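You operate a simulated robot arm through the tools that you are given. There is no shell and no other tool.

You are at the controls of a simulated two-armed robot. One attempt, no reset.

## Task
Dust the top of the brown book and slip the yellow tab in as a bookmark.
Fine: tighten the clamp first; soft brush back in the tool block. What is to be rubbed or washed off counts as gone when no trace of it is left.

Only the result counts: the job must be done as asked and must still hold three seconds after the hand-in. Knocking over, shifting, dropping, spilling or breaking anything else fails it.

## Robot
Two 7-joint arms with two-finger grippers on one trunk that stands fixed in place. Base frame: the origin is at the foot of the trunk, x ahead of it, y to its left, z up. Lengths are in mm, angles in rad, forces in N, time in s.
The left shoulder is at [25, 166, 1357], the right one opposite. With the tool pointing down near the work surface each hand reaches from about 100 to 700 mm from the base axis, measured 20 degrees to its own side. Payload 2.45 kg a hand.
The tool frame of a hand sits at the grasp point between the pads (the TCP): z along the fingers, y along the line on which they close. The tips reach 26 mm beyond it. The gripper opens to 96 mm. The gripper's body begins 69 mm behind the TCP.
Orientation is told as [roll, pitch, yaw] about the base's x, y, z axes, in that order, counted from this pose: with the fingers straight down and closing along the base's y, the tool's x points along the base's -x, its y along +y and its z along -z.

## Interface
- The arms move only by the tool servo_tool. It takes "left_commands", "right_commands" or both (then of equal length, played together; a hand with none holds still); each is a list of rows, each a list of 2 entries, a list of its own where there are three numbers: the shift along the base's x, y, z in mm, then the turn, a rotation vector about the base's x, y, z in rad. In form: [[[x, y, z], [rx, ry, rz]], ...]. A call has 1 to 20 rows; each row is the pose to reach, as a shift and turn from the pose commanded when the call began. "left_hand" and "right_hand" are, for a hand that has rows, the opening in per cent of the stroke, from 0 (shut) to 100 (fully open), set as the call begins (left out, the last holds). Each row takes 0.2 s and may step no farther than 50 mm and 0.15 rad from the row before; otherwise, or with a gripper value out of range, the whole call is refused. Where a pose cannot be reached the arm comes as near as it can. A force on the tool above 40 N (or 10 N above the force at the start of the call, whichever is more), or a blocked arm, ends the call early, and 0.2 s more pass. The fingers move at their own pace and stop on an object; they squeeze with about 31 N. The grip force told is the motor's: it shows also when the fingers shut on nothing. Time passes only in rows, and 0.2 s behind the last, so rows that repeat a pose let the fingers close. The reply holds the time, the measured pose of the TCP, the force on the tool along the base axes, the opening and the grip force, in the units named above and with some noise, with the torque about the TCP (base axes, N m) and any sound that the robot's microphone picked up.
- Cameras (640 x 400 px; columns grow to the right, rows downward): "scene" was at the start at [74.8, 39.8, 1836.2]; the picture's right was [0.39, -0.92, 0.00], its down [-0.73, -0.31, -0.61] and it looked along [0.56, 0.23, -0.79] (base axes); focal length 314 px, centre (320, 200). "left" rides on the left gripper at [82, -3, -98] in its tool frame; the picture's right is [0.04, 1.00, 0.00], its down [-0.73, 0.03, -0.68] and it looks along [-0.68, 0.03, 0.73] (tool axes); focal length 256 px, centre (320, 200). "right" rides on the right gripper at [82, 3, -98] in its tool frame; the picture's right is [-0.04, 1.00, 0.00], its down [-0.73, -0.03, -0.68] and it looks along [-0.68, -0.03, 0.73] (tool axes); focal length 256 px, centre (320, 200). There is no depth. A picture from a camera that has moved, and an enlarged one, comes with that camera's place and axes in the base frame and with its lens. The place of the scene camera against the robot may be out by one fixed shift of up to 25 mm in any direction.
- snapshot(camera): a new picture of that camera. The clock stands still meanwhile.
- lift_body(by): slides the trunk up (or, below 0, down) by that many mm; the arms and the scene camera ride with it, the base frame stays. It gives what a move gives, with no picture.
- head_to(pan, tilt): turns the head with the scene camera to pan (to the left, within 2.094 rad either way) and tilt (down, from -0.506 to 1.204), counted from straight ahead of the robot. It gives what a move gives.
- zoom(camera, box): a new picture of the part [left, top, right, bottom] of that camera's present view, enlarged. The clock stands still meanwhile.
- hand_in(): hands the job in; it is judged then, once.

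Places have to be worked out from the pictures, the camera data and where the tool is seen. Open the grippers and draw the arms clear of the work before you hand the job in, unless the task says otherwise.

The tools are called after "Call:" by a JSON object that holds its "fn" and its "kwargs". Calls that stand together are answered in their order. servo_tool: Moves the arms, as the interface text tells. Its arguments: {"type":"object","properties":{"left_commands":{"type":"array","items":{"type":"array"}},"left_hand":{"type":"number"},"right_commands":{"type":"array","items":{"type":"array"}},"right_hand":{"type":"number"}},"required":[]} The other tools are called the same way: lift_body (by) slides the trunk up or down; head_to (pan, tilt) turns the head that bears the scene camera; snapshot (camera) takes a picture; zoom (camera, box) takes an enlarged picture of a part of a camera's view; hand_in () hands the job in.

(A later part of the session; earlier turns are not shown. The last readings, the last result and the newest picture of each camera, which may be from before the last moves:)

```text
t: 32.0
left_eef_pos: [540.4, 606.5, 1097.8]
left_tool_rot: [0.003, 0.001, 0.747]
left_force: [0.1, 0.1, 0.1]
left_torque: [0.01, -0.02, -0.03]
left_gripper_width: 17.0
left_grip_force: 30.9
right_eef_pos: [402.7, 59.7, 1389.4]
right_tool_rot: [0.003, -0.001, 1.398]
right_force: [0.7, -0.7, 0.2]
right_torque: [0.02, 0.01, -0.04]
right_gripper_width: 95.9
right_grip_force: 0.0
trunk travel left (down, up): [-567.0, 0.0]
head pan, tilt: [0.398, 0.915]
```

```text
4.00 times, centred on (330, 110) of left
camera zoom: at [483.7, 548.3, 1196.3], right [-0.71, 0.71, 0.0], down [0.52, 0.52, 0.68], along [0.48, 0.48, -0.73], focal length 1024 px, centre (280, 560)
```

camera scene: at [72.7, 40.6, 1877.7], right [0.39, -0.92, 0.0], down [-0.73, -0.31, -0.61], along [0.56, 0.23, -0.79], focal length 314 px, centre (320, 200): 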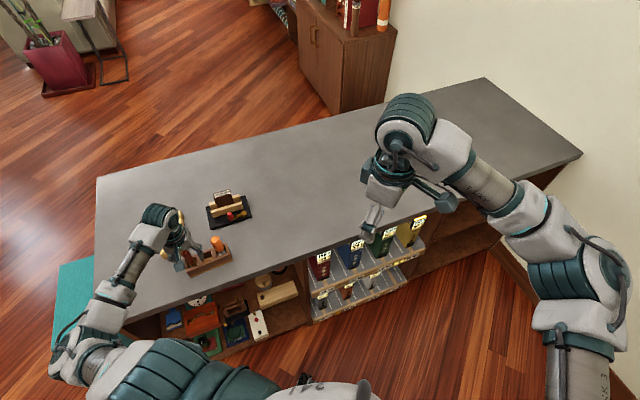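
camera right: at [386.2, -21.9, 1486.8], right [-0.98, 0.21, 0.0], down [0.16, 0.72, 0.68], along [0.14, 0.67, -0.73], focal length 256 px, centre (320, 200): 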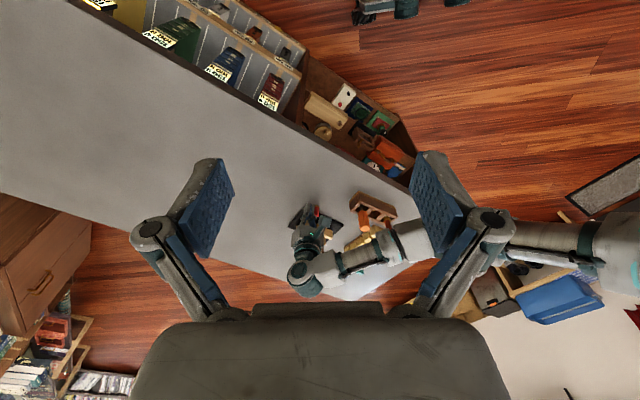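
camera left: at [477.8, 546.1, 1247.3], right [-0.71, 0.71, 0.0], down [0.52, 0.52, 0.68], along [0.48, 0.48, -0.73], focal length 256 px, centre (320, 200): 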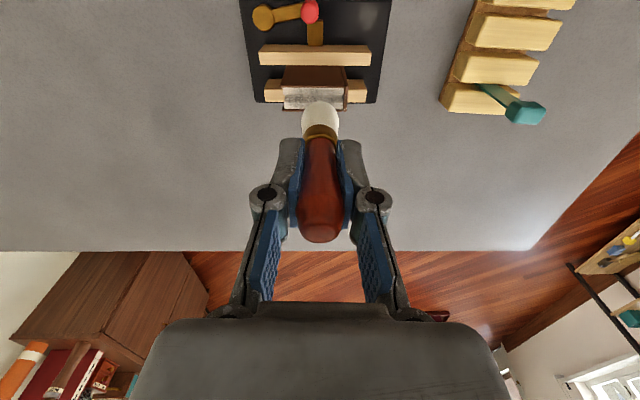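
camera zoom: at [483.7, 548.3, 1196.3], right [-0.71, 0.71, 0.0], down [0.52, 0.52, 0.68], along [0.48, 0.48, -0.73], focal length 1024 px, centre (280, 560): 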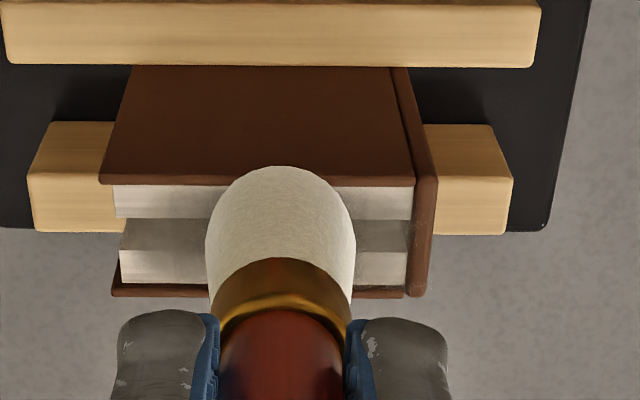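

The tip now looks right at the page plane, but there is still no measurable force. I shift 2 mm farther along the thickness direction and go another 2–3 mm down.

Call:
{"fn": "servo_tool", "kwargs": {"left_commands": [[[1.4, 1.4, -1], [0, 0, 0]], [[1.4, 1.4, -2], [0, 0, 0]], [[1.4, 1.4, -3], [0, 0, 0]], [[1.4, 1.4, -3], [0, 0, 0]]]}}

Call:
{"fn": "zoom", "kwargs": {"camera": "right", "box": [290, 230, 340, 270]}}

Call:
{"fn": "zoom", "kwargs": {"camera": "scene", "box": [205, 165, 255, 210]}}

```text
t: 33.0
left_eef_pos: [540.0, 606.1, 1097.9]
left_tool_rot: [0.002, -0.006, 0.747]
left_force: [-0.4, -0.4, 13.1]
left_torque: [-0.08, 0.04, -0.02]
left_gripper_width: 17.0
left_grip_force: 30.7
right_eef_pos: [401.6, 57.5, 1389.1]
right_tool_rot: [0.002, -0.003, 1.397]
right_force: [-0.2, 0.4, 0.1]
right_torque: [0.01, -0.03, -0.01]
right_gripper_width: 96.1
right_grip_force: 0.0
trunk travel left (down, up): [-567.0, 0.0]
head pan, tilt: [0.398, 0.915]
```

```text
10.00 times, centred on (315, 250) of right
camera zoom: at [384.5, -23.6, 1487.3], right [-0.98, 0.21, 0.0], down [0.16, 0.72, 0.68], along [0.14, 0.67, -0.73], focal length 2560 px, centre (370, -300)
```

zoom: 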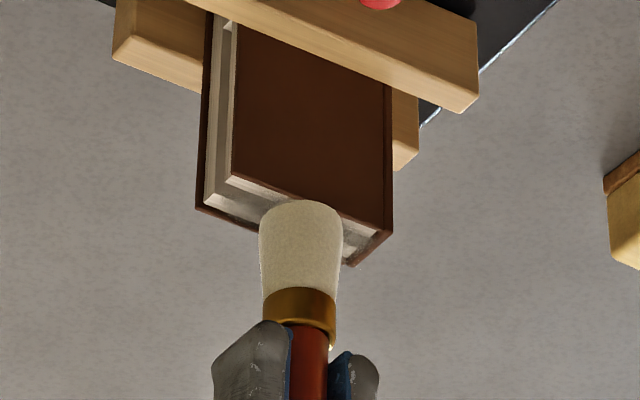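

```text
8.89 times, centred on (230, 188) of scene
camera zoom: at [71.9, 35.7, 1878.0], right [0.39, -0.92, 0.0], down [-0.73, -0.31, -0.61], along [0.56, 0.24, -0.79], focal length 2790 px, centre (1120, 311)
```

zoom: 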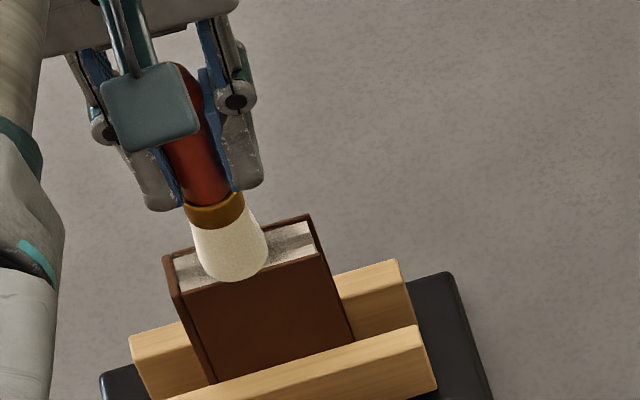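

Contact is found: 13 N at commanded z 1093.8, so the surface is near 1095.5. I ease to a light touch and sweep along the book's width.

Call:
{"fn": "servo_tool", "kwargs": {"left_commands": [[[0, 0, 1.4], [0, 0, 0]], [[-6, 6, 1.4], [0, 0, 0]], [[-12, 12, 1.4], [0, 0, 0]], [[-18, 18, 1.4], [0, 0, 0]], [[-12, 12, 1.4], [0, 0, 0]], [[-6, 6, 1.4], [0, 0, 0]], [[0, 0, 1.4], [0, 0, 0]], [[6, -6, 1.4], [0, 0, 0]], [[12, -12, 1.4], [0, 0, 0]], [[18, -18, 1.4], [0, 0, 0]], [[24, -24, 1.4], [0, 0, 0]], [[24, -24, 1.4], [0, 0, 0]]]}}

Call:
{"fn": "zoom", "kwargs": {"camera": "left", "box": [260, 60, 400, 160]}}

Call:
{"fn": "zoom", "kwargs": {"camera": "right", "box": [290, 230, 340, 270]}}

Call:
{"fn": "zoom", "kwargs": {"camera": "scene", "box": [205, 165, 255, 210]}}

```text
t: 35.6
left_eef_pos: [565.0, 583.0, 1097.8]
left_tool_rot: [0.002, -0.002, 0.747]
left_force: [-2.5, 1.5, 9.5]
left_torque: [0.19, 0.26, 0.0]
left_gripper_width: 16.8
left_grip_force: 31.4
right_eef_pos: [400.5, 58.0, 1389.6]
right_tool_rot: [0.003, -0.002, 1.399]
right_force: [-0.5, 0.5, 0.6]
right_torque: [0.02, 0.0, 0.02]
right_gripper_width: 95.9
right_grip_force: 0.0
trunk travel left (down, up): [-567.0, 0.0]
head pan, tilt: [0.398, 0.915]
```

```text
4.00 times, centred on (330, 110) of left
camera zoom: at [508.0, 525.1, 1195.8], right [-0.71, 0.71, 0.0], down [0.52, 0.52, 0.68], along [0.48, 0.48, -0.73], focal length 1024 px, centre (280, 560)
```

zoom: 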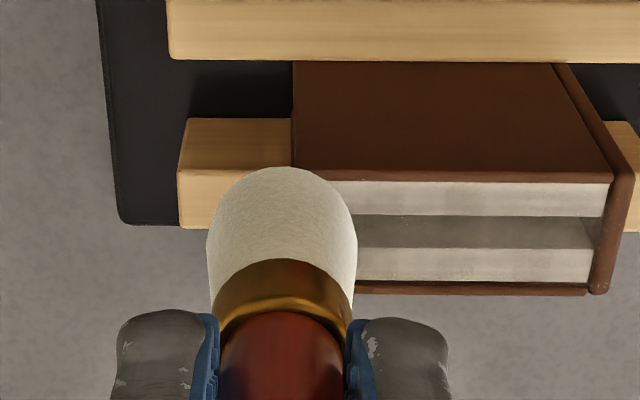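

```text
10.00 times, centred on (315, 250) of right
camera zoom: at [384.5, -22.2, 1487.3], right [-0.98, 0.21, 0.0], down [0.16, 0.72, 0.68], along [0.14, 0.67, -0.73], focal length 2560 px, centre (370, -300)
```

zoom: 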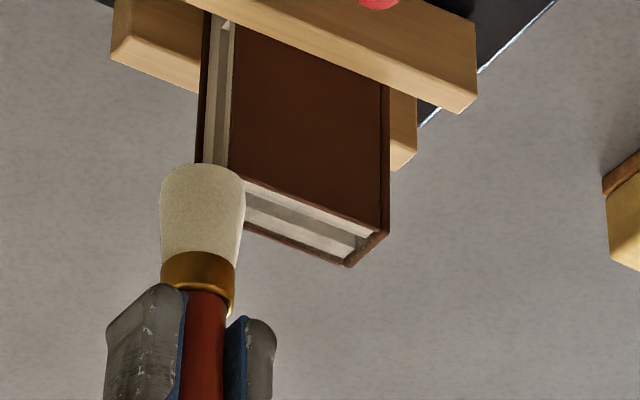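

```text
8.89 times, centred on (230, 188) of scene
camera zoom: at [72.1, 38.7, 1877.8], right [0.39, -0.92, 0.0], down [-0.73, -0.31, -0.61], along [0.56, 0.23, -0.79], focal length 2790 px, centre (1120, 311)
```

zoom: 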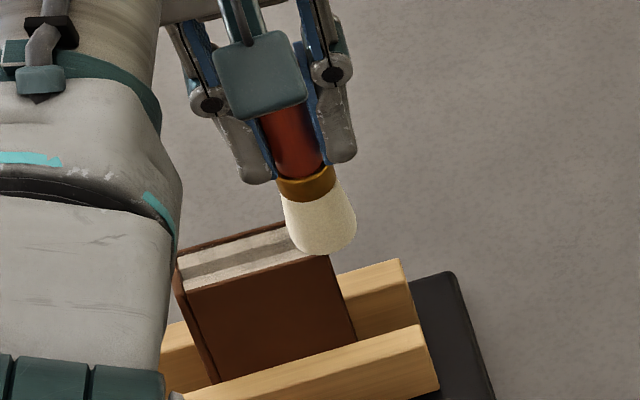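

The pages look much cleaner. I make two more passes, offset ±4 mm across the thickness and reaching past both ends, with slightly less pressure.

Call:
{"fn": "servo_tool", "kwargs": {"left_commands": [[[2.8, 2.8, 0.5], [0, 0, 0]], [[-3.2, 8.8, 0.5], [0, 0, 0]], [[-9.2, 14.8, 0.5], [0, 0, 0]], [[-15.2, 20.8, 0.5], [0, 0, 0]], [[-21.2, 26.8, 0.5], [0, 0, 0]], [[-27.2, 32.8, 0.5], [0, 0, 0]], [[-33.2, 38.8, 0.5], [0, 0, 0]], [[-39.2, 44.8, 0.5], [0, 0, 0]], [[-45.2, 50.8, 0.5], [0, 0, 0]], [[-50.8, 45.2, 0.5], [0, 0, 0]], [[-44.8, 39.2, 0.5], [0, 0, 0]], [[-38.8, 33.2, 0.5], [0, 0, 0]], [[-32.8, 27.2, 0.5], [0, 0, 0]], [[-26.8, 21.2, 0.5], [0, 0, 0]], [[-20.8, 15.2, 0.5], [0, 0, 0]], [[-14.8, 9.2, 0.5], [0, 0, 0]], [[-8.8, 3.2, 0.5], [0, 0, 0]], [[-2.8, -2.8, 0.5], [0, 0, 0]]]}}

Call:
{"fn": "servo_tool", "kwargs": {"left_commands": [[[0, 0, 15], [0, 0, 0]], [[0, 0, 40], [0, 0, 0]], [[-20, -20, 70], [0, 0, 0]], [[-40, -40, 70], [0, 0, 0]], [[-40, -40, 70], [0, 0, 0]]]}}

Call:
{"fn": "snapshot", "kwargs": {"camera": "left"}}

Call:
{"fn": "zoom", "kwargs": {"camera": "right", "box": [290, 230, 340, 270]}}

Call:
{"fn": "zoom", "kwargs": {"camera": "scene", "box": [205, 165, 255, 210]}}

```text
t: 39.5
left_eef_pos: [564.4, 578.8, 1098.2]
left_tool_rot: [0.002, -0.001, 0.747]
left_force: [-5.1, 2.7, 9.3]
left_torque: [0.27, 0.36, 0.01]
left_gripper_width: 17.1
left_grip_force: 30.7
right_eef_pos: [401.0, 59.2, 1390.0]
right_tool_rot: [0.003, -0.002, 1.399]
right_force: [-0.3, 0.1, 0.9]
right_torque: [0.02, -0.01, 0.02]
right_gripper_width: 96.0
right_grip_force: 0.0
trunk travel left (down, up): [-567.0, 0.0]
head pan, tilt: [0.398, 0.915]
```

```text
t: 40.6
left_eef_pos: [524.2, 540.0, 1165.6]
left_tool_rot: [0.003, 0.003, 0.749]
left_force: [0.8, 0.7, -1.1]
left_torque: [-0.01, 0.0, -0.03]
left_gripper_width: 17.2
left_grip_force: 31.2
right_eef_pos: [403.5, 60.5, 1388.4]
right_tool_rot: [0.003, -0.001, 1.397]
right_force: [0.9, 0.5, -0.2]
right_torque: [-0.01, -0.02, 0.02]
right_gripper_width: 96.2
right_grip_force: 0.1
trunk travel left (down, up): [-567.0, 0.0]
head pan, tilt: [0.398, 0.915]
```

```text
taken
camera left: at [467.2, 481.9, 1264.6], right [-0.71, 0.71, 0.0], down [0.52, 0.52, 0.68], along [0.48, 0.48, -0.73], focal length 256 px, centre (320, 200)
```

left: 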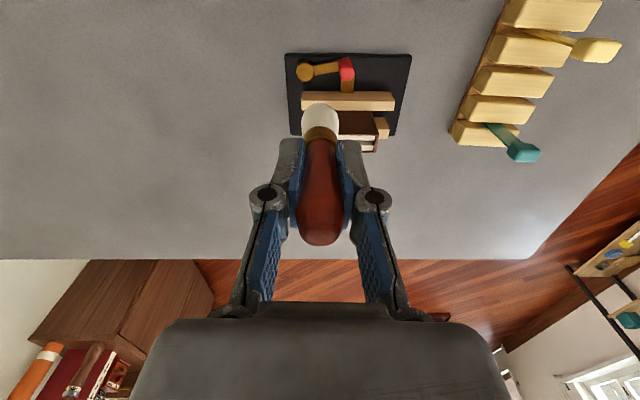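

```text
10.00 times, centred on (315, 250) of right
camera zoom: at [386.8, -20.5, 1486.6], right [-0.98, 0.21, 0.0], down [0.16, 0.72, 0.68], along [0.14, 0.66, -0.73], focal length 2560 px, centre (370, -300)
```

zoom: 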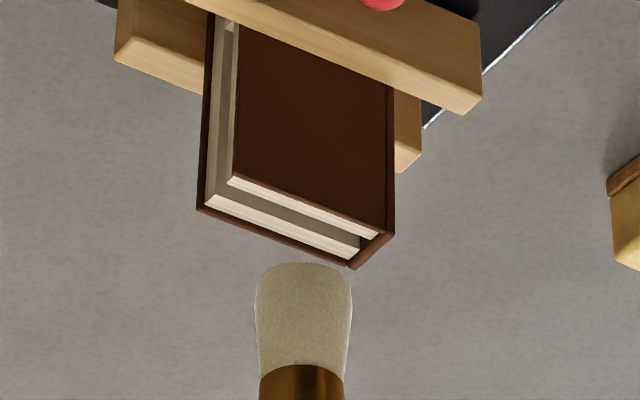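

```text
8.89 times, centred on (230, 188) of scene
camera zoom: at [75.4, 41.2, 1877.6], right [0.39, -0.92, 0.0], down [-0.73, -0.31, -0.61], along [0.56, 0.23, -0.8], focal length 2790 px, centre (1120, 311)
```

zoom: 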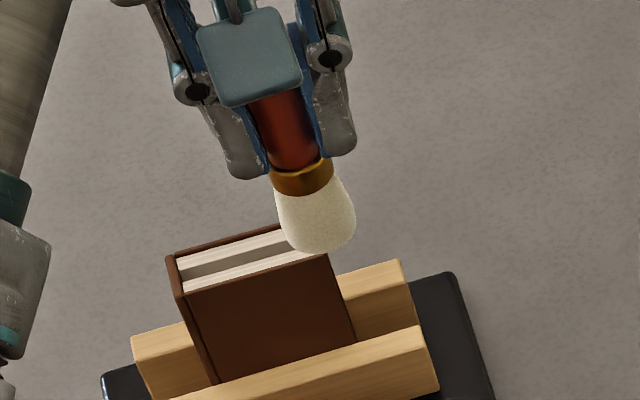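

The pages look bright and clean. I shift sideways for an unobstructed close look at the whole top.

Call:
{"fn": "servo_tool", "kwargs": {"left_commands": [[[20, -20, -10], [0, 0, 0]], [[32, -32, -10], [0, 0, 0]], [[32, -32, -10], [0, 0, 0]]]}}

Call:
{"fn": "snapshot", "kwargs": {"camera": "left"}}

Call:
{"fn": "zoom", "kwargs": {"camera": "left", "box": [350, 110, 430, 170]}}

Call:
{"fn": "zoom", "kwargs": {"camera": "scene", "box": [215, 180, 250, 205]}}

```text
t: 41.5
left_eef_pos: [553.1, 506.4, 1157.2]
left_tool_rot: [0.001, 0.0, 0.747]
left_force: [0.0, -0.3, -0.3]
left_torque: [-0.01, 0.04, 0.04]
left_gripper_width: 16.8
left_grip_force: 31.2
right_eef_pos: [402.6, 58.0, 1388.8]
right_tool_rot: [0.002, 0.0, 1.397]
right_force: [0.1, -0.7, -0.1]
right_torque: [0.0, 0.0, 0.05]
right_gripper_width: 96.1
right_grip_force: 0.0
trunk travel left (down, up): [-567.0, 0.0]
head pan, tilt: [0.398, 0.915]
```

```text
taken
camera left: at [496.6, 449.1, 1255.0], right [-0.71, 0.71, 0.0], down [0.52, 0.52, 0.68], along [0.48, 0.48, -0.73], focal length 256 px, centre (320, 200)
```

left: 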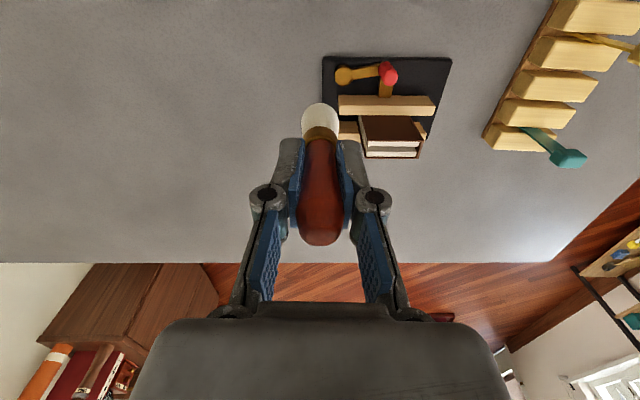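

```text
6.67 times, centred on (390, 140) of left
camera zoom: at [496.6, 449.1, 1255.0], right [-0.71, 0.71, 0.0], down [0.52, 0.52, 0.68], along [0.48, 0.48, -0.73], focal length 1707 px, centre (-147, 600)
```

zoom: 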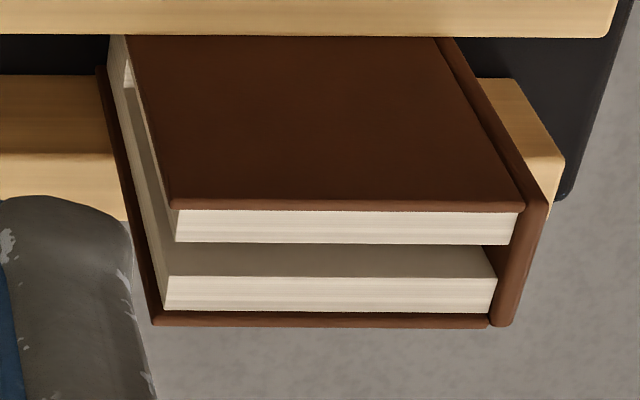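

```text
16.00 times, centred on (232, 192) of scene
camera zoom: at [75.1, 37.8, 1877.7], right [0.39, -0.92, 0.0], down [-0.73, -0.31, -0.61], along [0.56, 0.23, -0.79], focal length 5022 px, centre (1720, 320)
```

zoom: 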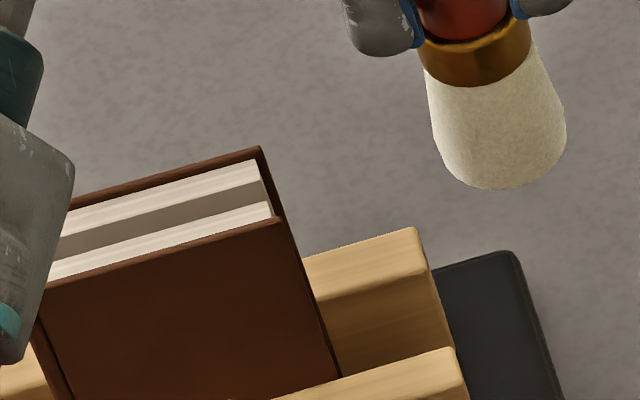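

No dust is left. Now I return the brush, to directly above its original slot first.

Call:
{"fn": "servo_tool", "kwargs": {"left_commands": [[[-40, 11, 0], [0, 0, 0]], [[-80, 22, 0], [0, 0, 0]], [[-120, 34, 0], [0, 0, 0]], [[-160, 45, 0], [0, 0, 0]], [[-205, 57, -8], [0, 0, 0]], [[-245.6, 69.4, -14.9], [0, 0, 0]], [[-245.6, 69.4, -14.9], [0, 0, 0]]]}}

Call:
{"fn": "snapshot", "kwargs": {"camera": "left"}}

Call:
{"fn": "zoom", "kwargs": {"camera": "right", "box": [330, 180, 450, 290]}}

```text
t: 43.0
left_eef_pos: [310.2, 579.3, 1141.9]
left_tool_rot: [0.004, -0.001, 0.746]
left_force: [-0.3, -0.1, -0.2]
left_torque: [0.01, -0.02, 0.01]
left_gripper_width: 17.0
left_grip_force: 31.5
right_eef_pos: [403.7, 60.7, 1389.7]
right_tool_rot: [0.003, -0.001, 1.397]
right_force: [0.1, 0.7, 0.6]
right_torque: [0.01, 0.01, 0.03]
right_gripper_width: 96.4
right_grip_force: 0.0
trunk travel left (down, up): [-567.0, 0.0]
head pan, tilt: [0.398, 0.915]
```

```text
taken
camera left: at [252.3, 521.0, 1240.4], right [-0.71, 0.71, 0.0], down [0.52, 0.52, 0.68], along [0.48, 0.48, -0.73], focal length 256 px, centre (320, 200)
```

left: 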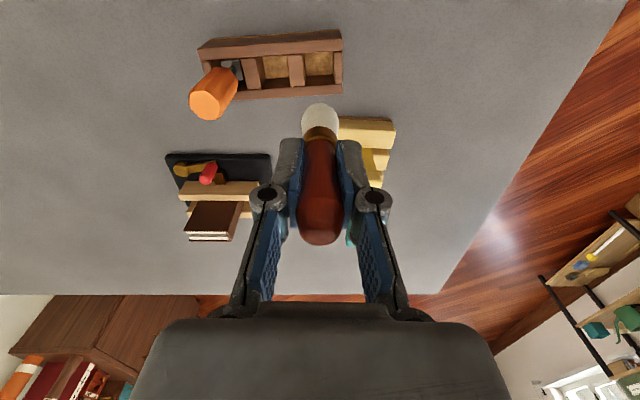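

```text
3.64 times, centred on (390, 235) of right
camera zoom: at [387.1, -20.6, 1486.4], right [-0.98, 0.21, 0.0], down [0.16, 0.72, 0.68], along [0.14, 0.66, -0.73], focal length 931 px, centre (66, 73)
```

zoom: 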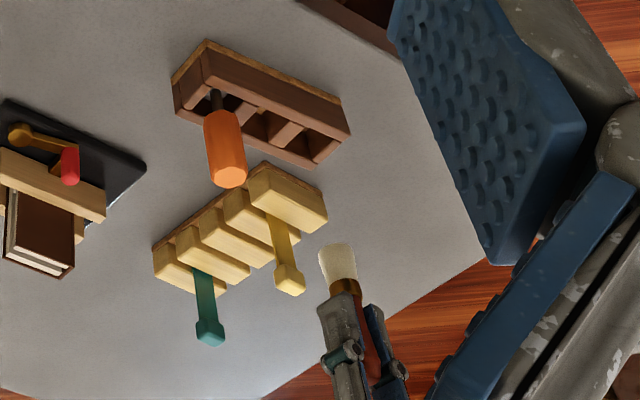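

The view matches the moment after lifting it out. I lower the brush straight into its slot, with care.

Call:
{"fn": "servo_tool", "kwargs": {"left_commands": [[[0, 0, -30], [0, 0, 0]], [[0, 0, -55], [0, 0, 0]], [[0, 0, -75], [0, 0, 0]], [[0, 0, -85], [0, 0, 0]], [[0, 0, -95], [0, 0, 0]], [[0, 0, -95], [0, 0, 0]]]}}

Call:
{"fn": "zoom", "kwargs": {"camera": "left", "box": [230, 40, 390, 150]}}

Call:
{"fn": "zoom", "kwargs": {"camera": "right", "box": [350, 180, 420, 240]}}

```text
t: 44.5
left_eef_pos: [307.7, 578.3, 1048.6]
left_tool_rot: [0.003, -0.003, 0.747]
left_force: [-0.4, -0.2, -0.1]
left_torque: [0.03, -0.02, 0.01]
left_gripper_width: 16.8
left_grip_force: 31.0
right_eef_pos: [403.4, 59.2, 1388.9]
right_tool_rot: [0.003, -0.002, 1.399]
right_force: [0.5, 1.2, 0.0]
right_torque: [0.01, -0.04, 0.0]
right_gripper_width: 95.9
right_grip_force: 0.1
trunk travel left (down, up): [-567.0, 0.0]
head pan, tilt: [0.398, 0.915]
```

```text
3.64 times, centred on (310, 95) of left
camera zoom: at [250.7, 520.6, 1146.5], right [-0.71, 0.71, 0.0], down [0.52, 0.52, 0.68], along [0.48, 0.48, -0.73], focal length 931 px, centre (356, 582)
```

zoom: 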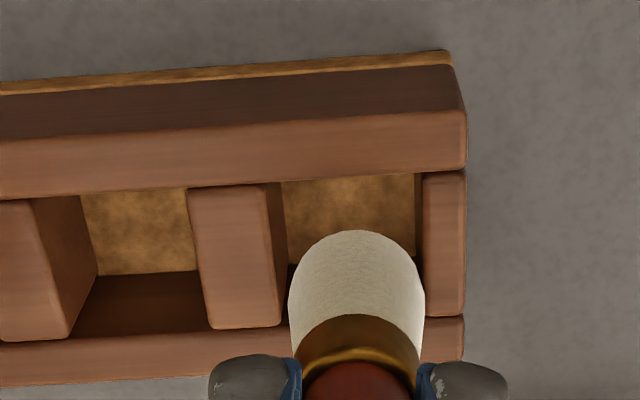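

```text
6.67 times, centred on (385, 210) of right
camera zoom: at [386.2, -21.7, 1486.8], right [-0.98, 0.21, 0.0], down [0.16, 0.72, 0.68], along [0.14, 0.67, -0.73], focal length 1707 px, centre (-113, 133)
```

zoom: 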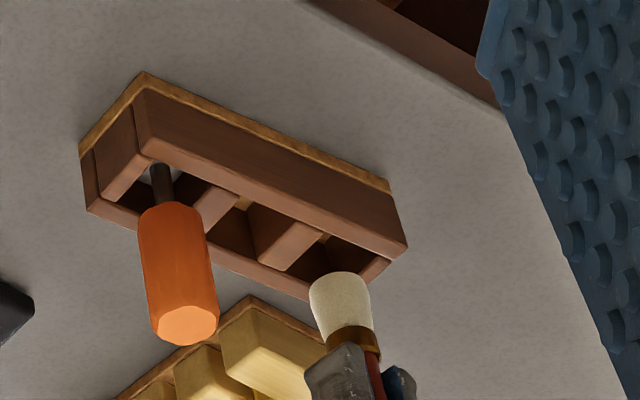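

It is lined up with the slot. I continue down to the original depth with force watch.

Call:
{"fn": "servo_tool", "kwargs": {"left_commands": [[[0, 0, -12], [0, 0, 0]], [[0, 0, -24], [0, 0, 0]], [[0, 0, -34], [0, 0, 0]], [[0, 0, -40], [0, 0, 0]], [[0, 0, -44], [0, 0, 0]], [[0, 0, -44], [0, 0, 0]]]}}

Call:
{"fn": "snapshot", "kwargs": {"camera": "left"}}

Call:
{"fn": "zoom", "kwargs": {"camera": "right", "box": [350, 180, 420, 240]}}

```text
t: 45.9
left_eef_pos: [308.7, 577.2, 1004.4]
left_tool_rot: [0.002, -0.002, 0.746]
left_force: [-1.1, 0.5, -0.4]
left_torque: [0.02, 0.0, 0.01]
left_gripper_width: 17.1
left_grip_force: 31.1
right_eef_pos: [401.1, 59.1, 1388.6]
right_tool_rot: [0.005, 0.0, 1.398]
right_force: [0.1, -0.5, 0.6]
right_torque: [0.0, -0.02, 0.05]
right_gripper_width: 96.0
right_grip_force: 0.0
trunk travel left (down, up): [-567.0, 0.0]
head pan, tilt: [0.398, 0.915]
```

```text
taken
camera left: at [250.9, 519.9, 1102.2], right [-0.71, 0.71, 0.0], down [0.52, 0.52, 0.68], along [0.48, 0.48, -0.73], focal length 256 px, centre (320, 200)
```

left: 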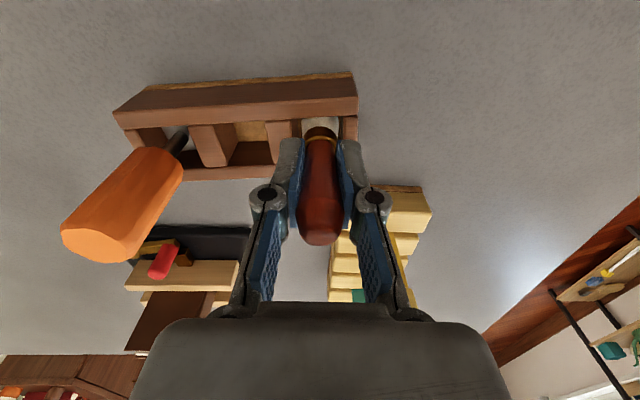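

```text
6.67 times, centred on (385, 210) of right
camera zoom: at [385.9, -21.9, 1486.9], right [-0.98, 0.21, 0.0], down [0.16, 0.72, 0.68], along [0.14, 0.67, -0.73], focal length 1707 px, centre (-113, 133)
```

zoom: 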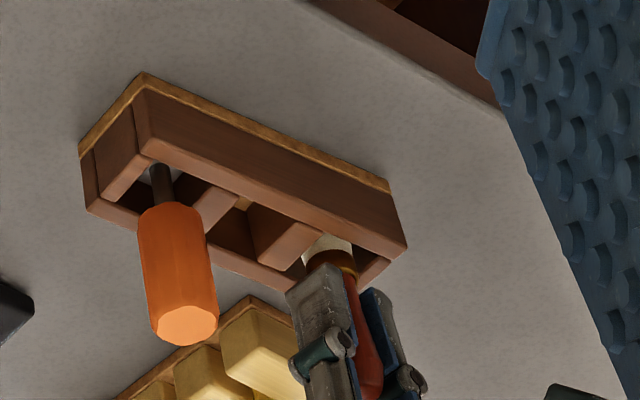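

In the slot and a few mm above the floor. I lower gently until light contact.

Call:
{"fn": "servo_tool", "kwargs": {"left_commands": [[[0, 0, -1.5], [0, 0, 0]], [[0, 0, -3], [0, 0, 0]], [[0, 0, -3.5], [0, 0, 0]], [[0, 0, -3.5], [0, 0, 0]]]}}

```text
t: 46.9
left_eef_pos: [308.5, 576.7, 1000.6]
left_tool_rot: [0.001, -0.006, 0.748]
left_force: [1.5, 1.4, 8.1]
left_torque: [0.15, -0.11, -0.04]
left_gripper_width: 17.2
left_grip_force: 30.6
right_eef_pos: [402.7, 59.3, 1389.1]
right_tool_rot: [0.002, -0.001, 1.399]
right_force: [-0.6, 0.0, 0.5]
right_torque: [0.02, 0.03, 0.01]
right_gripper_width: 96.0
right_grip_force: 0.0
trunk travel left (down, up): [-567.0, 0.0]
head pan, tilt: [0.398, 0.915]
```

It is on the floor (8 N). I ease off 1 mm and open the gripper, then rise.

Call:
{"fn": "servo_tool", "kwargs": {"left_commands": [[[0, 0, 1], [0, 0, 0]], [[0, 0, 1], [0, 0, 0]]]}}

Call:
{"fn": "servo_tool", "kwargs": {"left_commands": [[[0, 0, 0], [0, 0, 0]], [[0, 0, 0], [0, 0, 0]], [[0, 0, 0], [0, 0, 0]]], "left_hand": 55}}

Call:
{"fn": "servo_tool", "kwargs": {"left_commands": [[[0, 0, 20], [0, 0, 0]], [[0, 0, 50], [0, 0, 0]], [[0, 0, 80], [0, 0, 0]], [[0, 0, 110], [0, 0, 0]], [[0, 0, 110], [0, 0, 0]]]}}

Call:
{"fn": "snapshot", "kwargs": {"camera": "left"}}

Call:
{"fn": "zoom", "kwargs": {"camera": "right", "box": [330, 180, 450, 290]}}

```text
t: 47.5
left_eef_pos: [307.8, 577.2, 1001.5]
left_tool_rot: [0.0, -0.001, 0.748]
left_force: [3.1, 0.6, 3.8]
left_torque: [0.06, -0.24, 0.02]
left_gripper_width: 16.9
left_grip_force: 31.3
right_eef_pos: [402.3, 57.5, 1388.8]
right_tool_rot: [0.002, 0.0, 1.4]
right_force: [0.7, -0.3, 0.0]
right_torque: [0.0, -0.03, 0.01]
right_gripper_width: 96.1
right_grip_force: 0.1
trunk travel left (down, up): [-567.0, 0.0]
head pan, tilt: [0.398, 0.915]
```

```text
t: 48.2
left_eef_pos: [308.1, 577.4, 1001.9]
left_tool_rot: [0.001, 0.0, 0.748]
left_force: [-0.2, 0.8, -0.6]
left_torque: [-0.03, -0.02, -0.01]
left_gripper_width: 52.6
left_grip_force: 0.1
right_eef_pos: [401.7, 59.5, 1389.5]
right_tool_rot: [0.002, -0.003, 1.4]
right_force: [-0.6, 0.1, -0.3]
right_torque: [0.0, 0.0, -0.03]
right_gripper_width: 96.3
right_grip_force: 0.1
trunk travel left (down, up): [-567.0, 0.0]
head pan, tilt: [0.398, 0.915]
```

```text
t: 49.5
left_eef_pos: [308.1, 579.8, 1110.6]
left_tool_rot: [0.003, 0.0, 0.746]
left_force: [0.6, 0.8, -0.2]
left_torque: [0.03, 0.01, 0.01]
left_gripper_width: 52.5
left_grip_force: 0.2
right_eef_pos: [402.8, 59.6, 1388.9]
right_tool_rot: [0.004, -0.002, 1.396]
right_force: [-0.3, 0.2, 0.0]
right_torque: [0.01, 0.02, -0.02]
right_gripper_width: 95.9
right_grip_force: 0.0
trunk travel left (down, up): [-567.0, 0.0]
head pan, tilt: [0.398, 0.915]
```

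```text
taken
camera left: at [250.9, 521.4, 1209.1], right [-0.71, 0.71, 0.0], down [0.52, 0.52, 0.68], along [0.48, 0.48, -0.73], focal length 256 px, centre (320, 200)
```

left: 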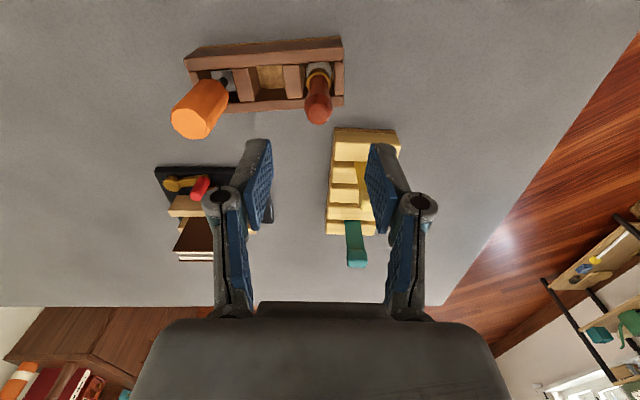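

```text
3.64 times, centred on (390, 235) of right
camera zoom: at [385.9, -21.7, 1486.8], right [-0.98, 0.21, 0.0], down [0.16, 0.72, 0.68], along [0.14, 0.67, -0.73], focal length 931 px, centre (66, 73)
```

zoom: 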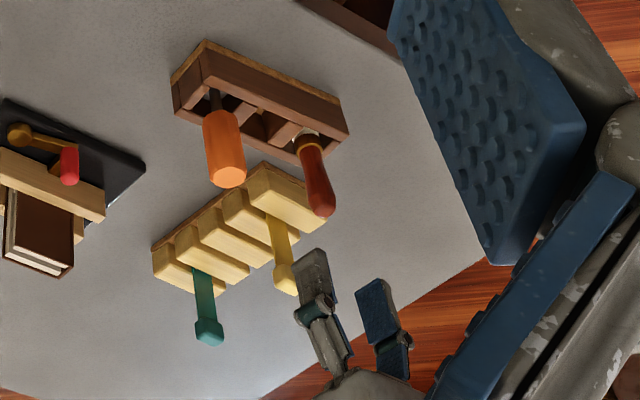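

The brush stands back in its slot. Next is the yellow tab: I move to a close viewing pose.

Call:
{"fn": "servo_tool", "kwargs": {"left_commands": [[[-12, 18, 0], [0, 0, 0]], [[-24, 36, 0], [0, 0, 0]], [[-36, 54, 0], [0, 0, 0]], [[-36, 54, 0], [0, 0, 0]]], "left_hand": 90}}

Call:
{"fn": "snapshot", "kwargs": {"camera": "left"}}

Call:
{"fn": "zoom", "kwargs": {"camera": "left", "box": [260, 100, 380, 240]}}

Call:
{"fn": "zoom", "kwargs": {"camera": "right", "box": [350, 210, 430, 270]}}

Call:
{"fn": "snapshot", "kwargs": {"camera": "scene"}}

```text
t: 50.5
left_eef_pos: [272.8, 630.9, 1111.0]
left_tool_rot: [0.001, -0.002, 0.747]
left_force: [-0.3, 0.0, 0.1]
left_torque: [0.03, 0.01, -0.02]
left_gripper_width: 86.3
left_grip_force: 0.1
right_eef_pos: [402.7, 58.1, 1388.4]
right_tool_rot: [0.004, 0.0, 1.398]
right_force: [-0.1, 0.5, -0.1]
right_torque: [0.01, 0.0, -0.01]
right_gripper_width: 95.9
right_grip_force: 0.0
trunk travel left (down, up): [-567.0, 0.0]
head pan, tilt: [0.398, 0.915]
```

```text
taken
camera left: at [215.2, 573.8, 1208.8], right [-0.71, 0.71, 0.0], down [0.52, 0.52, 0.68], along [0.48, 0.48, -0.73], focal length 256 px, centre (320, 200)
```

left: 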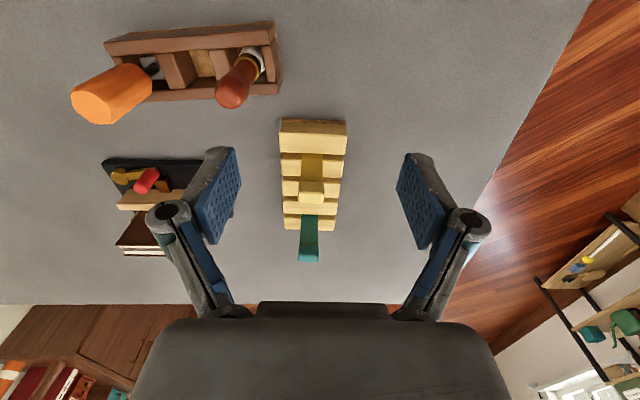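

```text
2.86 times, centred on (320, 170) of left
camera zoom: at [215.2, 573.8, 1208.8], right [-0.71, 0.71, 0.0], down [0.52, 0.52, 0.68], along [0.48, 0.48, -0.73], focal length 731 px, centre (320, 286)
```

zoom: 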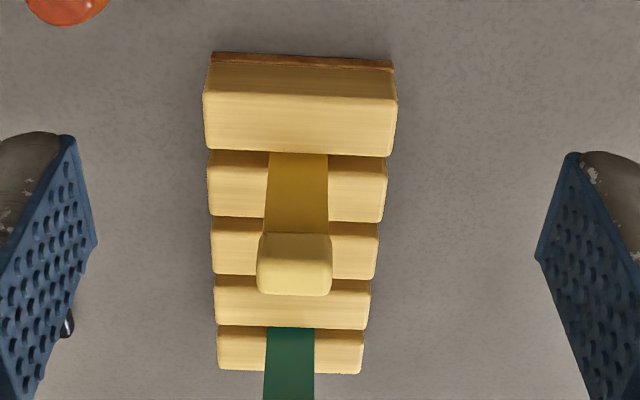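

```text
6.67 times, centred on (390, 240) of right
camera zoom: at [386.1, -21.8, 1486.8], right [-0.98, 0.21, 0.0], down [0.16, 0.72, 0.68], along [0.14, 0.67, -0.73], focal length 1707 px, centre (-147, -67)
```

zoom: 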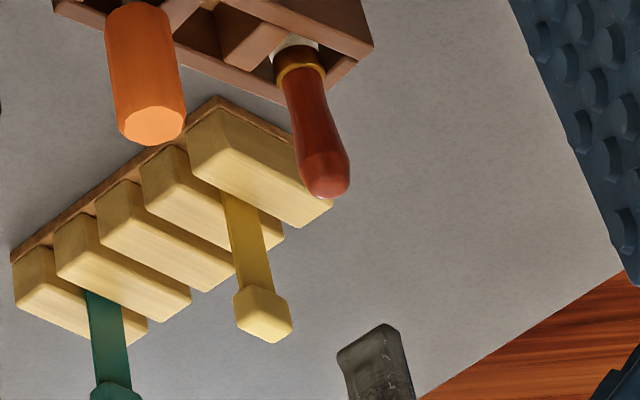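

```text
taken
camera scene: at [72.7, 41.3, 1877.7], right [0.39, -0.92, 0.0], down [-0.73, -0.31, -0.61], along [0.56, 0.23, -0.79], focal length 314 px, centre (320, 200)
```

scene: 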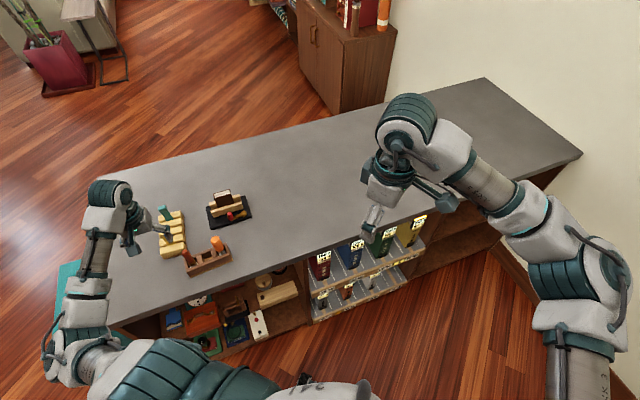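

The tab head is around (343,691,1016), about 27 mm wide. I zoom tighter for its exact shape.

Call:
{"fn": "zoom", "kwargs": {"camera": "left", "box": [295, 145, 345, 210]}}

Call:
{"fn": "zoom", "kwargs": {"camera": "right", "box": [370, 225, 410, 265]}}

Call:
{"fn": "zoom", "kwargs": {"camera": "scene", "box": [150, 195, 195, 260]}}

```text
6.15 times, centred on (320, 178) of left
camera zoom: at [215.2, 573.8, 1208.8], right [-0.71, 0.71, 0.0], down [0.52, 0.52, 0.68], along [0.48, 0.48, -0.73], focal length 1575 px, centre (320, 338)
```

zoom: 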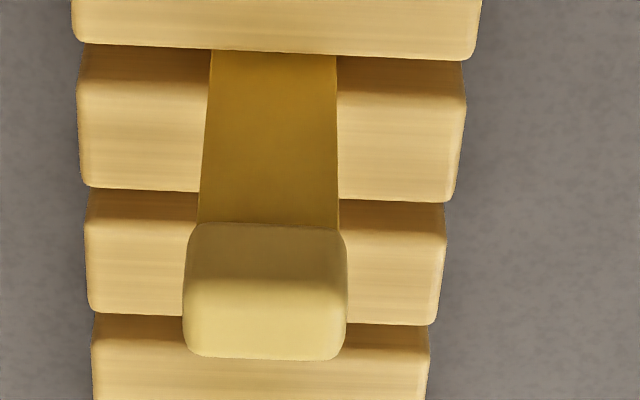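

```text
10.00 times, centred on (390, 245) of right
camera zoom: at [386.1, -21.8, 1486.8], right [-0.98, 0.21, 0.0], down [0.16, 0.72, 0.68], along [0.14, 0.67, -0.73], focal length 2560 px, centre (-380, -250)
```

zoom: 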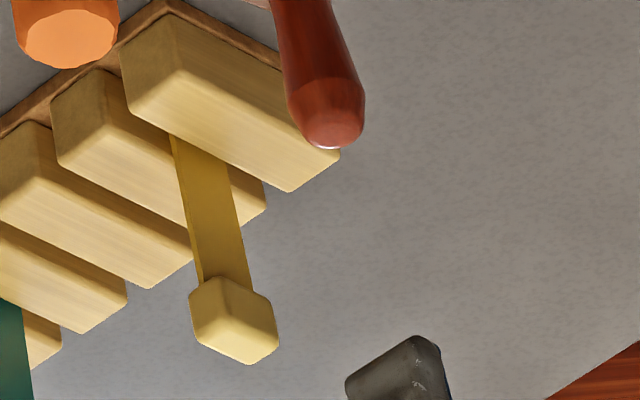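

```text
6.15 times, centred on (172, 228) of scene
camera zoom: at [72.7, 41.3, 1877.7], right [0.39, -0.92, 0.0], down [-0.73, -0.31, -0.61], along [0.56, 0.23, -0.79], focal length 1932 px, centre (1228, 31)
```

zoom: 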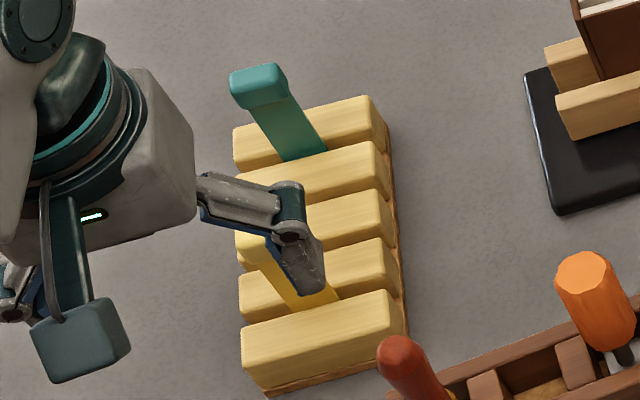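

The head is about 27 mm × 16 mm × 16 mm, and the strip is about 23 mm wide and a few mm thick. I'll grip across the thin direction (yaw ≈ −0.82), so the tab self-centres across the slit and the camera sees it edge-on. I move above it while turning.

Call:
{"fn": "servo_tool", "kwargs": {"left_commands": [[[6, 5, 5], [0, 0, -0.143]], [[13, 11, 5], [0, 0, -0.286]], [[19, 17, 5], [0, 0, -0.429]], [[26, 22, 5], [0, 0, -0.571]], [[32, 28, 5], [0, 0, -0.714]], [[39, 33, 5], [0, 0, -0.857]], [[45, 39, 5], [0, 0, -1.0]], [[52, 44, 5], [0, 0, -1.143]], [[58, 50, 5], [0, 0, -1.286]], [[65, 55, 5], [0, 0, -1.428]], [[71, 61, 0], [0, 0, -1.571]], [[71, 61, -15], [0, 0, -1.571]], [[71, 61, -15], [0, 0, -1.571]]], "left_hand": 55}}

Call:
{"fn": "snapshot", "kwargs": {"camera": "left"}}

Call:
{"fn": "snapshot", "kwargs": {"camera": "scene"}}

Call:
{"fn": "zoom", "kwargs": {"camera": "right", "box": [330, 180, 450, 290]}}

```text
t: 53.2
left_eef_pos: [343.6, 693.3, 1096.2]
left_tool_rot: [0.002, -0.002, -0.824]
left_force: [0.2, 0.5, -0.7]
left_torque: [0.04, 0.01, 0.01]
left_gripper_width: 52.9
left_grip_force: 0.1
right_eef_pos: [402.2, 59.0, 1389.5]
right_tool_rot: [0.003, -0.001, 1.4]
right_force: [0.4, -0.1, 0.0]
right_torque: [0.0, -0.01, 0.04]
right_gripper_width: 96.0
right_grip_force: 0.1
trunk travel left (down, up): [-567.0, 0.0]
head pan, tilt: [0.398, 0.915]
```

```text
taken
camera left: at [285.5, 751.5, 1193.8], right [0.71, 0.71, 0.0], down [0.52, -0.52, 0.68], along [0.48, -0.48, -0.73], focal length 256 px, centre (320, 200)
```

left: 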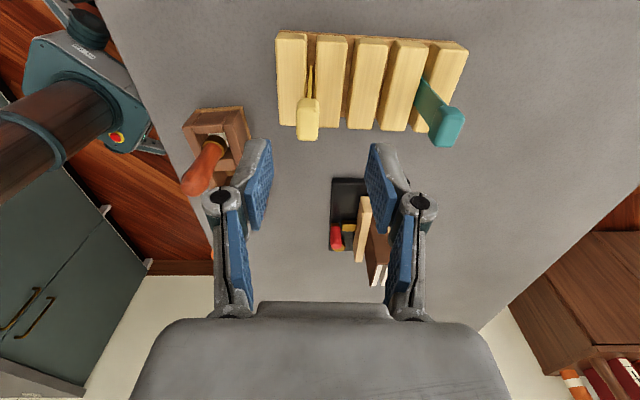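

```text
taken
camera scene: at [73.0, 41.7, 1877.7], right [0.39, -0.92, 0.0], down [-0.73, -0.31, -0.61], along [0.56, 0.23, -0.79], focal length 314 px, centre (320, 200)
```

scene: 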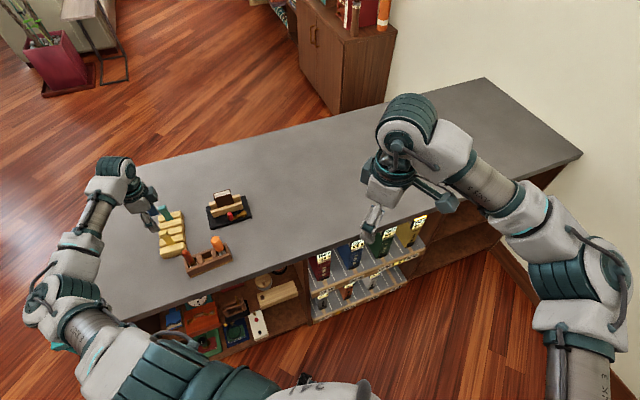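

```text
3.64 times, centred on (390, 235) of right
camera zoom: at [385.7, -21.8, 1486.9], right [-0.98, 0.21, 0.0], down [0.16, 0.72, 0.68], along [0.14, 0.67, -0.73], focal length 931 px, centre (66, 73)
```

zoom: 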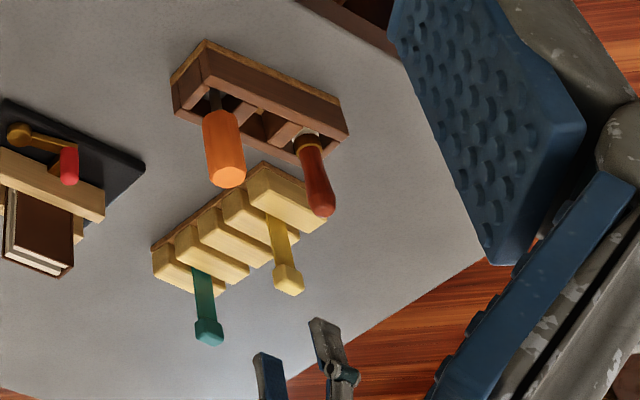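

A clear edge-on view of the tab. I zoom in to locate the head.

Call:
{"fn": "zoom", "kwargs": {"camera": "left", "box": [270, 50, 350, 150]}}

Call:
{"fn": "zoom", "kwargs": {"camera": "left", "box": [320, 170, 400, 290]}}

```text
4.00 times, centred on (310, 100) of left
camera zoom: at [285.5, 751.5, 1193.8], right [0.71, 0.71, 0.0], down [0.52, -0.52, 0.68], along [0.48, -0.48, -0.73], focal length 1024 px, centre (360, 600)
```

zoom: 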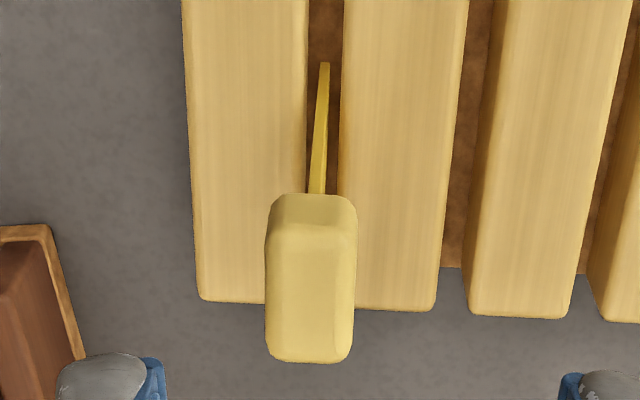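

```text
3.33 times, centred on (360, 230) of left
camera zoom: at [285.5, 751.5, 1193.8], right [0.71, 0.71, 0.0], down [0.52, -0.52, 0.68], along [0.48, -0.48, -0.73], focal length 853 px, centre (187, 100)
```

zoom: 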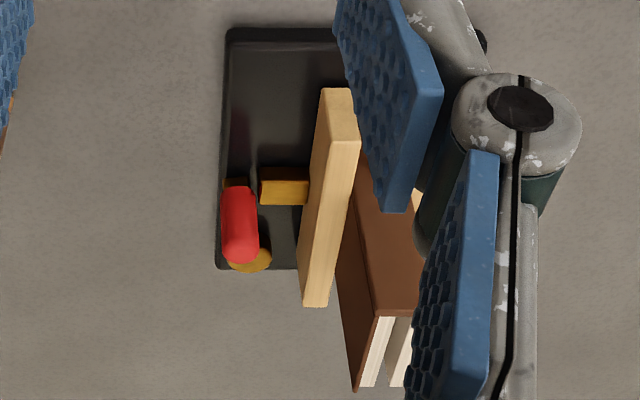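

I centre over the head (shift about −8.6 mm across, 5 mm along) and lower to just above it.

Call:
{"fn": "servo_tool", "kwargs": {"left_commands": [[[-2.8, -9.6, -10], [0, 0, 0]], [[-2.8, -9.6, -30], [0, 0, 0]], [[-2.8, -9.6, -40], [0, 0, 0]], [[-2.8, -9.6, -40], [0, 0, 0]]]}}

Call:
{"fn": "snapshot", "kwargs": {"camera": "left"}}

Call:
{"fn": "zoom", "kwargs": {"camera": "left", "box": [260, 80, 380, 190]}}

Call:
{"fn": "zoom", "kwargs": {"camera": "right", "box": [360, 220, 420, 280]}}

```text
t: 54.2
left_eef_pos: [340.6, 683.1, 1055.0]
left_tool_rot: [0.002, -0.004, -0.824]
left_force: [-0.6, 0.6, -1.5]
left_torque: [-0.02, 0.03, 0.02]
left_gripper_width: 53.1
left_grip_force: 0.2
right_eef_pos: [402.2, 58.8, 1388.8]
right_tool_rot: [0.004, -0.003, 1.4]
right_force: [-0.3, -0.5, -0.3]
right_torque: [0.0, 0.0, 0.0]
right_gripper_width: 95.9
right_grip_force: 0.1
trunk travel left (down, up): [-567.0, 0.0]
head pan, tilt: [0.398, 0.915]
```

```text
taken
camera left: at [282.0, 741.9, 1153.3], right [0.71, 0.71, 0.0], down [0.52, -0.52, 0.68], along [0.48, -0.48, -0.73], focal length 256 px, centre (320, 200)
```

left: 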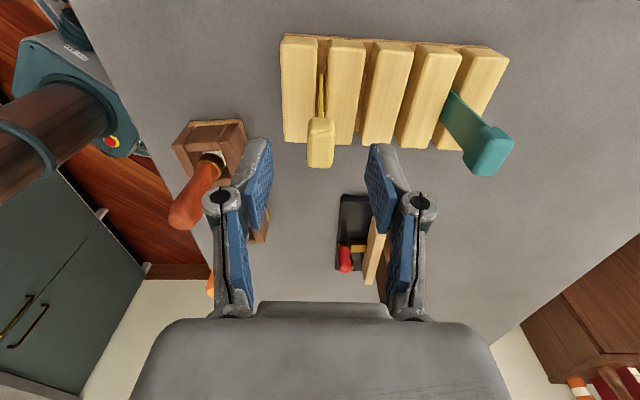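

```text
3.64 times, centred on (320, 135) of left
camera zoom: at [282.0, 741.9, 1153.3], right [0.71, 0.71, 0.0], down [0.52, -0.52, 0.68], along [0.48, -0.48, -0.73], focal length 931 px, centre (320, 436)
```

zoom: 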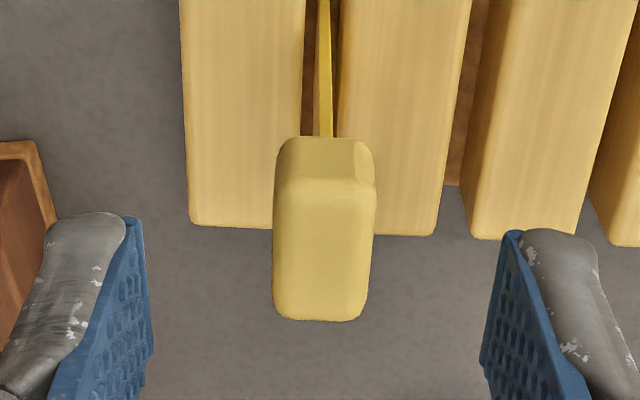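

```text
6.67 times, centred on (390, 250) of right
camera zoom: at [385.7, -21.7, 1487.0], right [-0.98, 0.21, 0.0], down [0.16, 0.72, 0.68], along [0.14, 0.67, -0.73], focal length 1707 px, centre (-147, -133)
```

zoom: 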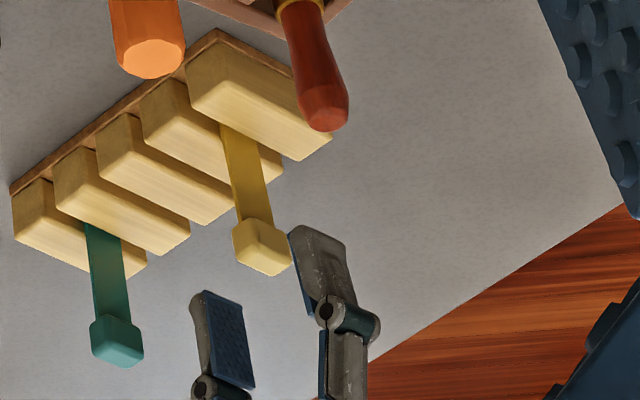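

The head is centred between the fingers. I lower another 12 mm and check the fingertip height against the head.

Call:
{"fn": "servo_tool", "kwargs": {"left_commands": [[[1.5, -1.5, -6], [0, 0, 0]], [[1.5, -1.5, -12], [0, 0, 0]], [[1.5, -1.5, -12], [0, 0, 0]]]}}

Call:
{"fn": "zoom", "kwargs": {"camera": "left", "box": [260, 90, 380, 200]}}

Call:
{"fn": "zoom", "kwargs": {"camera": "right", "box": [370, 230, 410, 270]}}

Call:
{"fn": "zoom", "kwargs": {"camera": "scene", "box": [140, 190, 200, 250]}}

```text
t: 55.0
left_eef_pos: [342.9, 681.7, 1044.3]
left_tool_rot: [0.001, -0.001, -0.825]
left_force: [0.4, -0.4, -0.2]
left_torque: [-0.01, 0.01, 0.03]
left_gripper_width: 52.8
left_grip_force: 0.0
right_eef_pos: [402.9, 58.6, 1389.4]
right_tool_rot: [0.001, -0.004, 1.397]
right_force: [-0.5, -0.6, 0.3]
right_torque: [0.02, -0.02, -0.02]
right_gripper_width: 95.7
right_grip_force: 0.1
trunk travel left (down, up): [-567.0, 0.0]
head pan, tilt: [0.398, 0.915]
```

```text
3.64 times, centred on (320, 145) of left
camera zoom: at [284.2, 740.2, 1142.2], right [0.71, 0.71, 0.0], down [0.52, -0.52, 0.68], along [0.48, -0.48, -0.73], focal length 931 px, centre (320, 400)
```

zoom: 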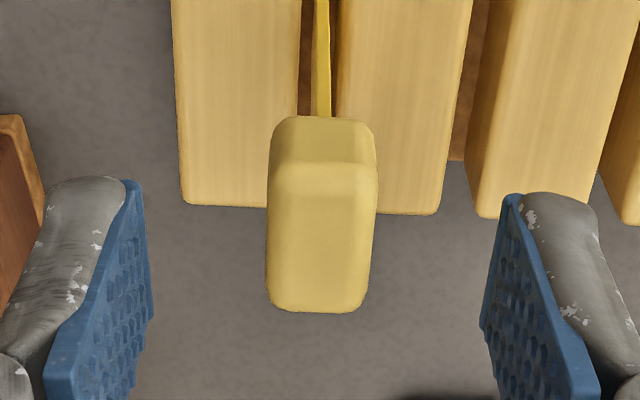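

```text
10.00 times, centred on (390, 250) of right
camera zoom: at [385.7, -21.8, 1486.9], right [-0.98, 0.21, 0.0], down [0.16, 0.72, 0.68], along [0.14, 0.67, -0.73], focal length 2560 px, centre (-380, -300)
```

zoom: 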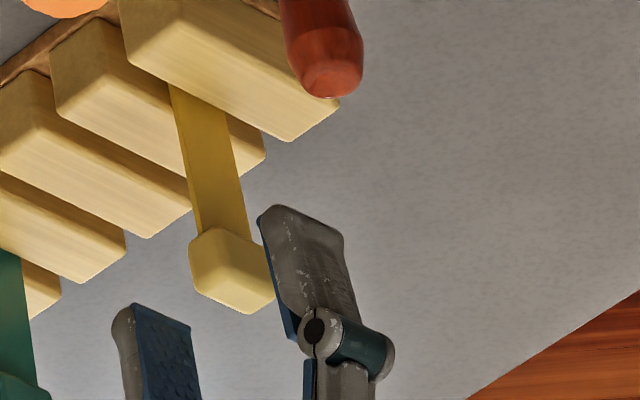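

```text
6.67 times, centred on (170, 220) of scene
camera zoom: at [72.9, 41.6, 1877.7], right [0.39, -0.92, 0.0], down [-0.73, -0.31, -0.61], along [0.56, 0.23, -0.79], focal length 2092 px, centre (1320, 67)
```

zoom: 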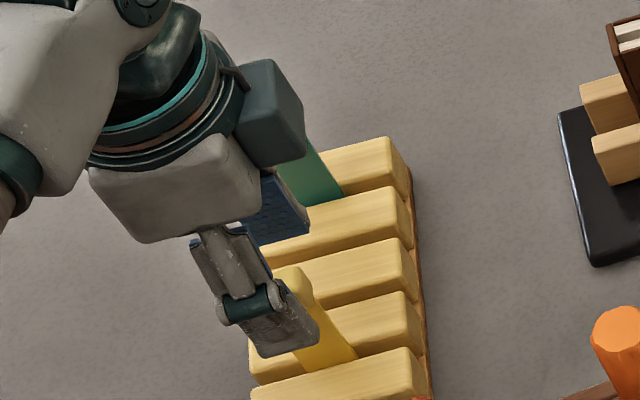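

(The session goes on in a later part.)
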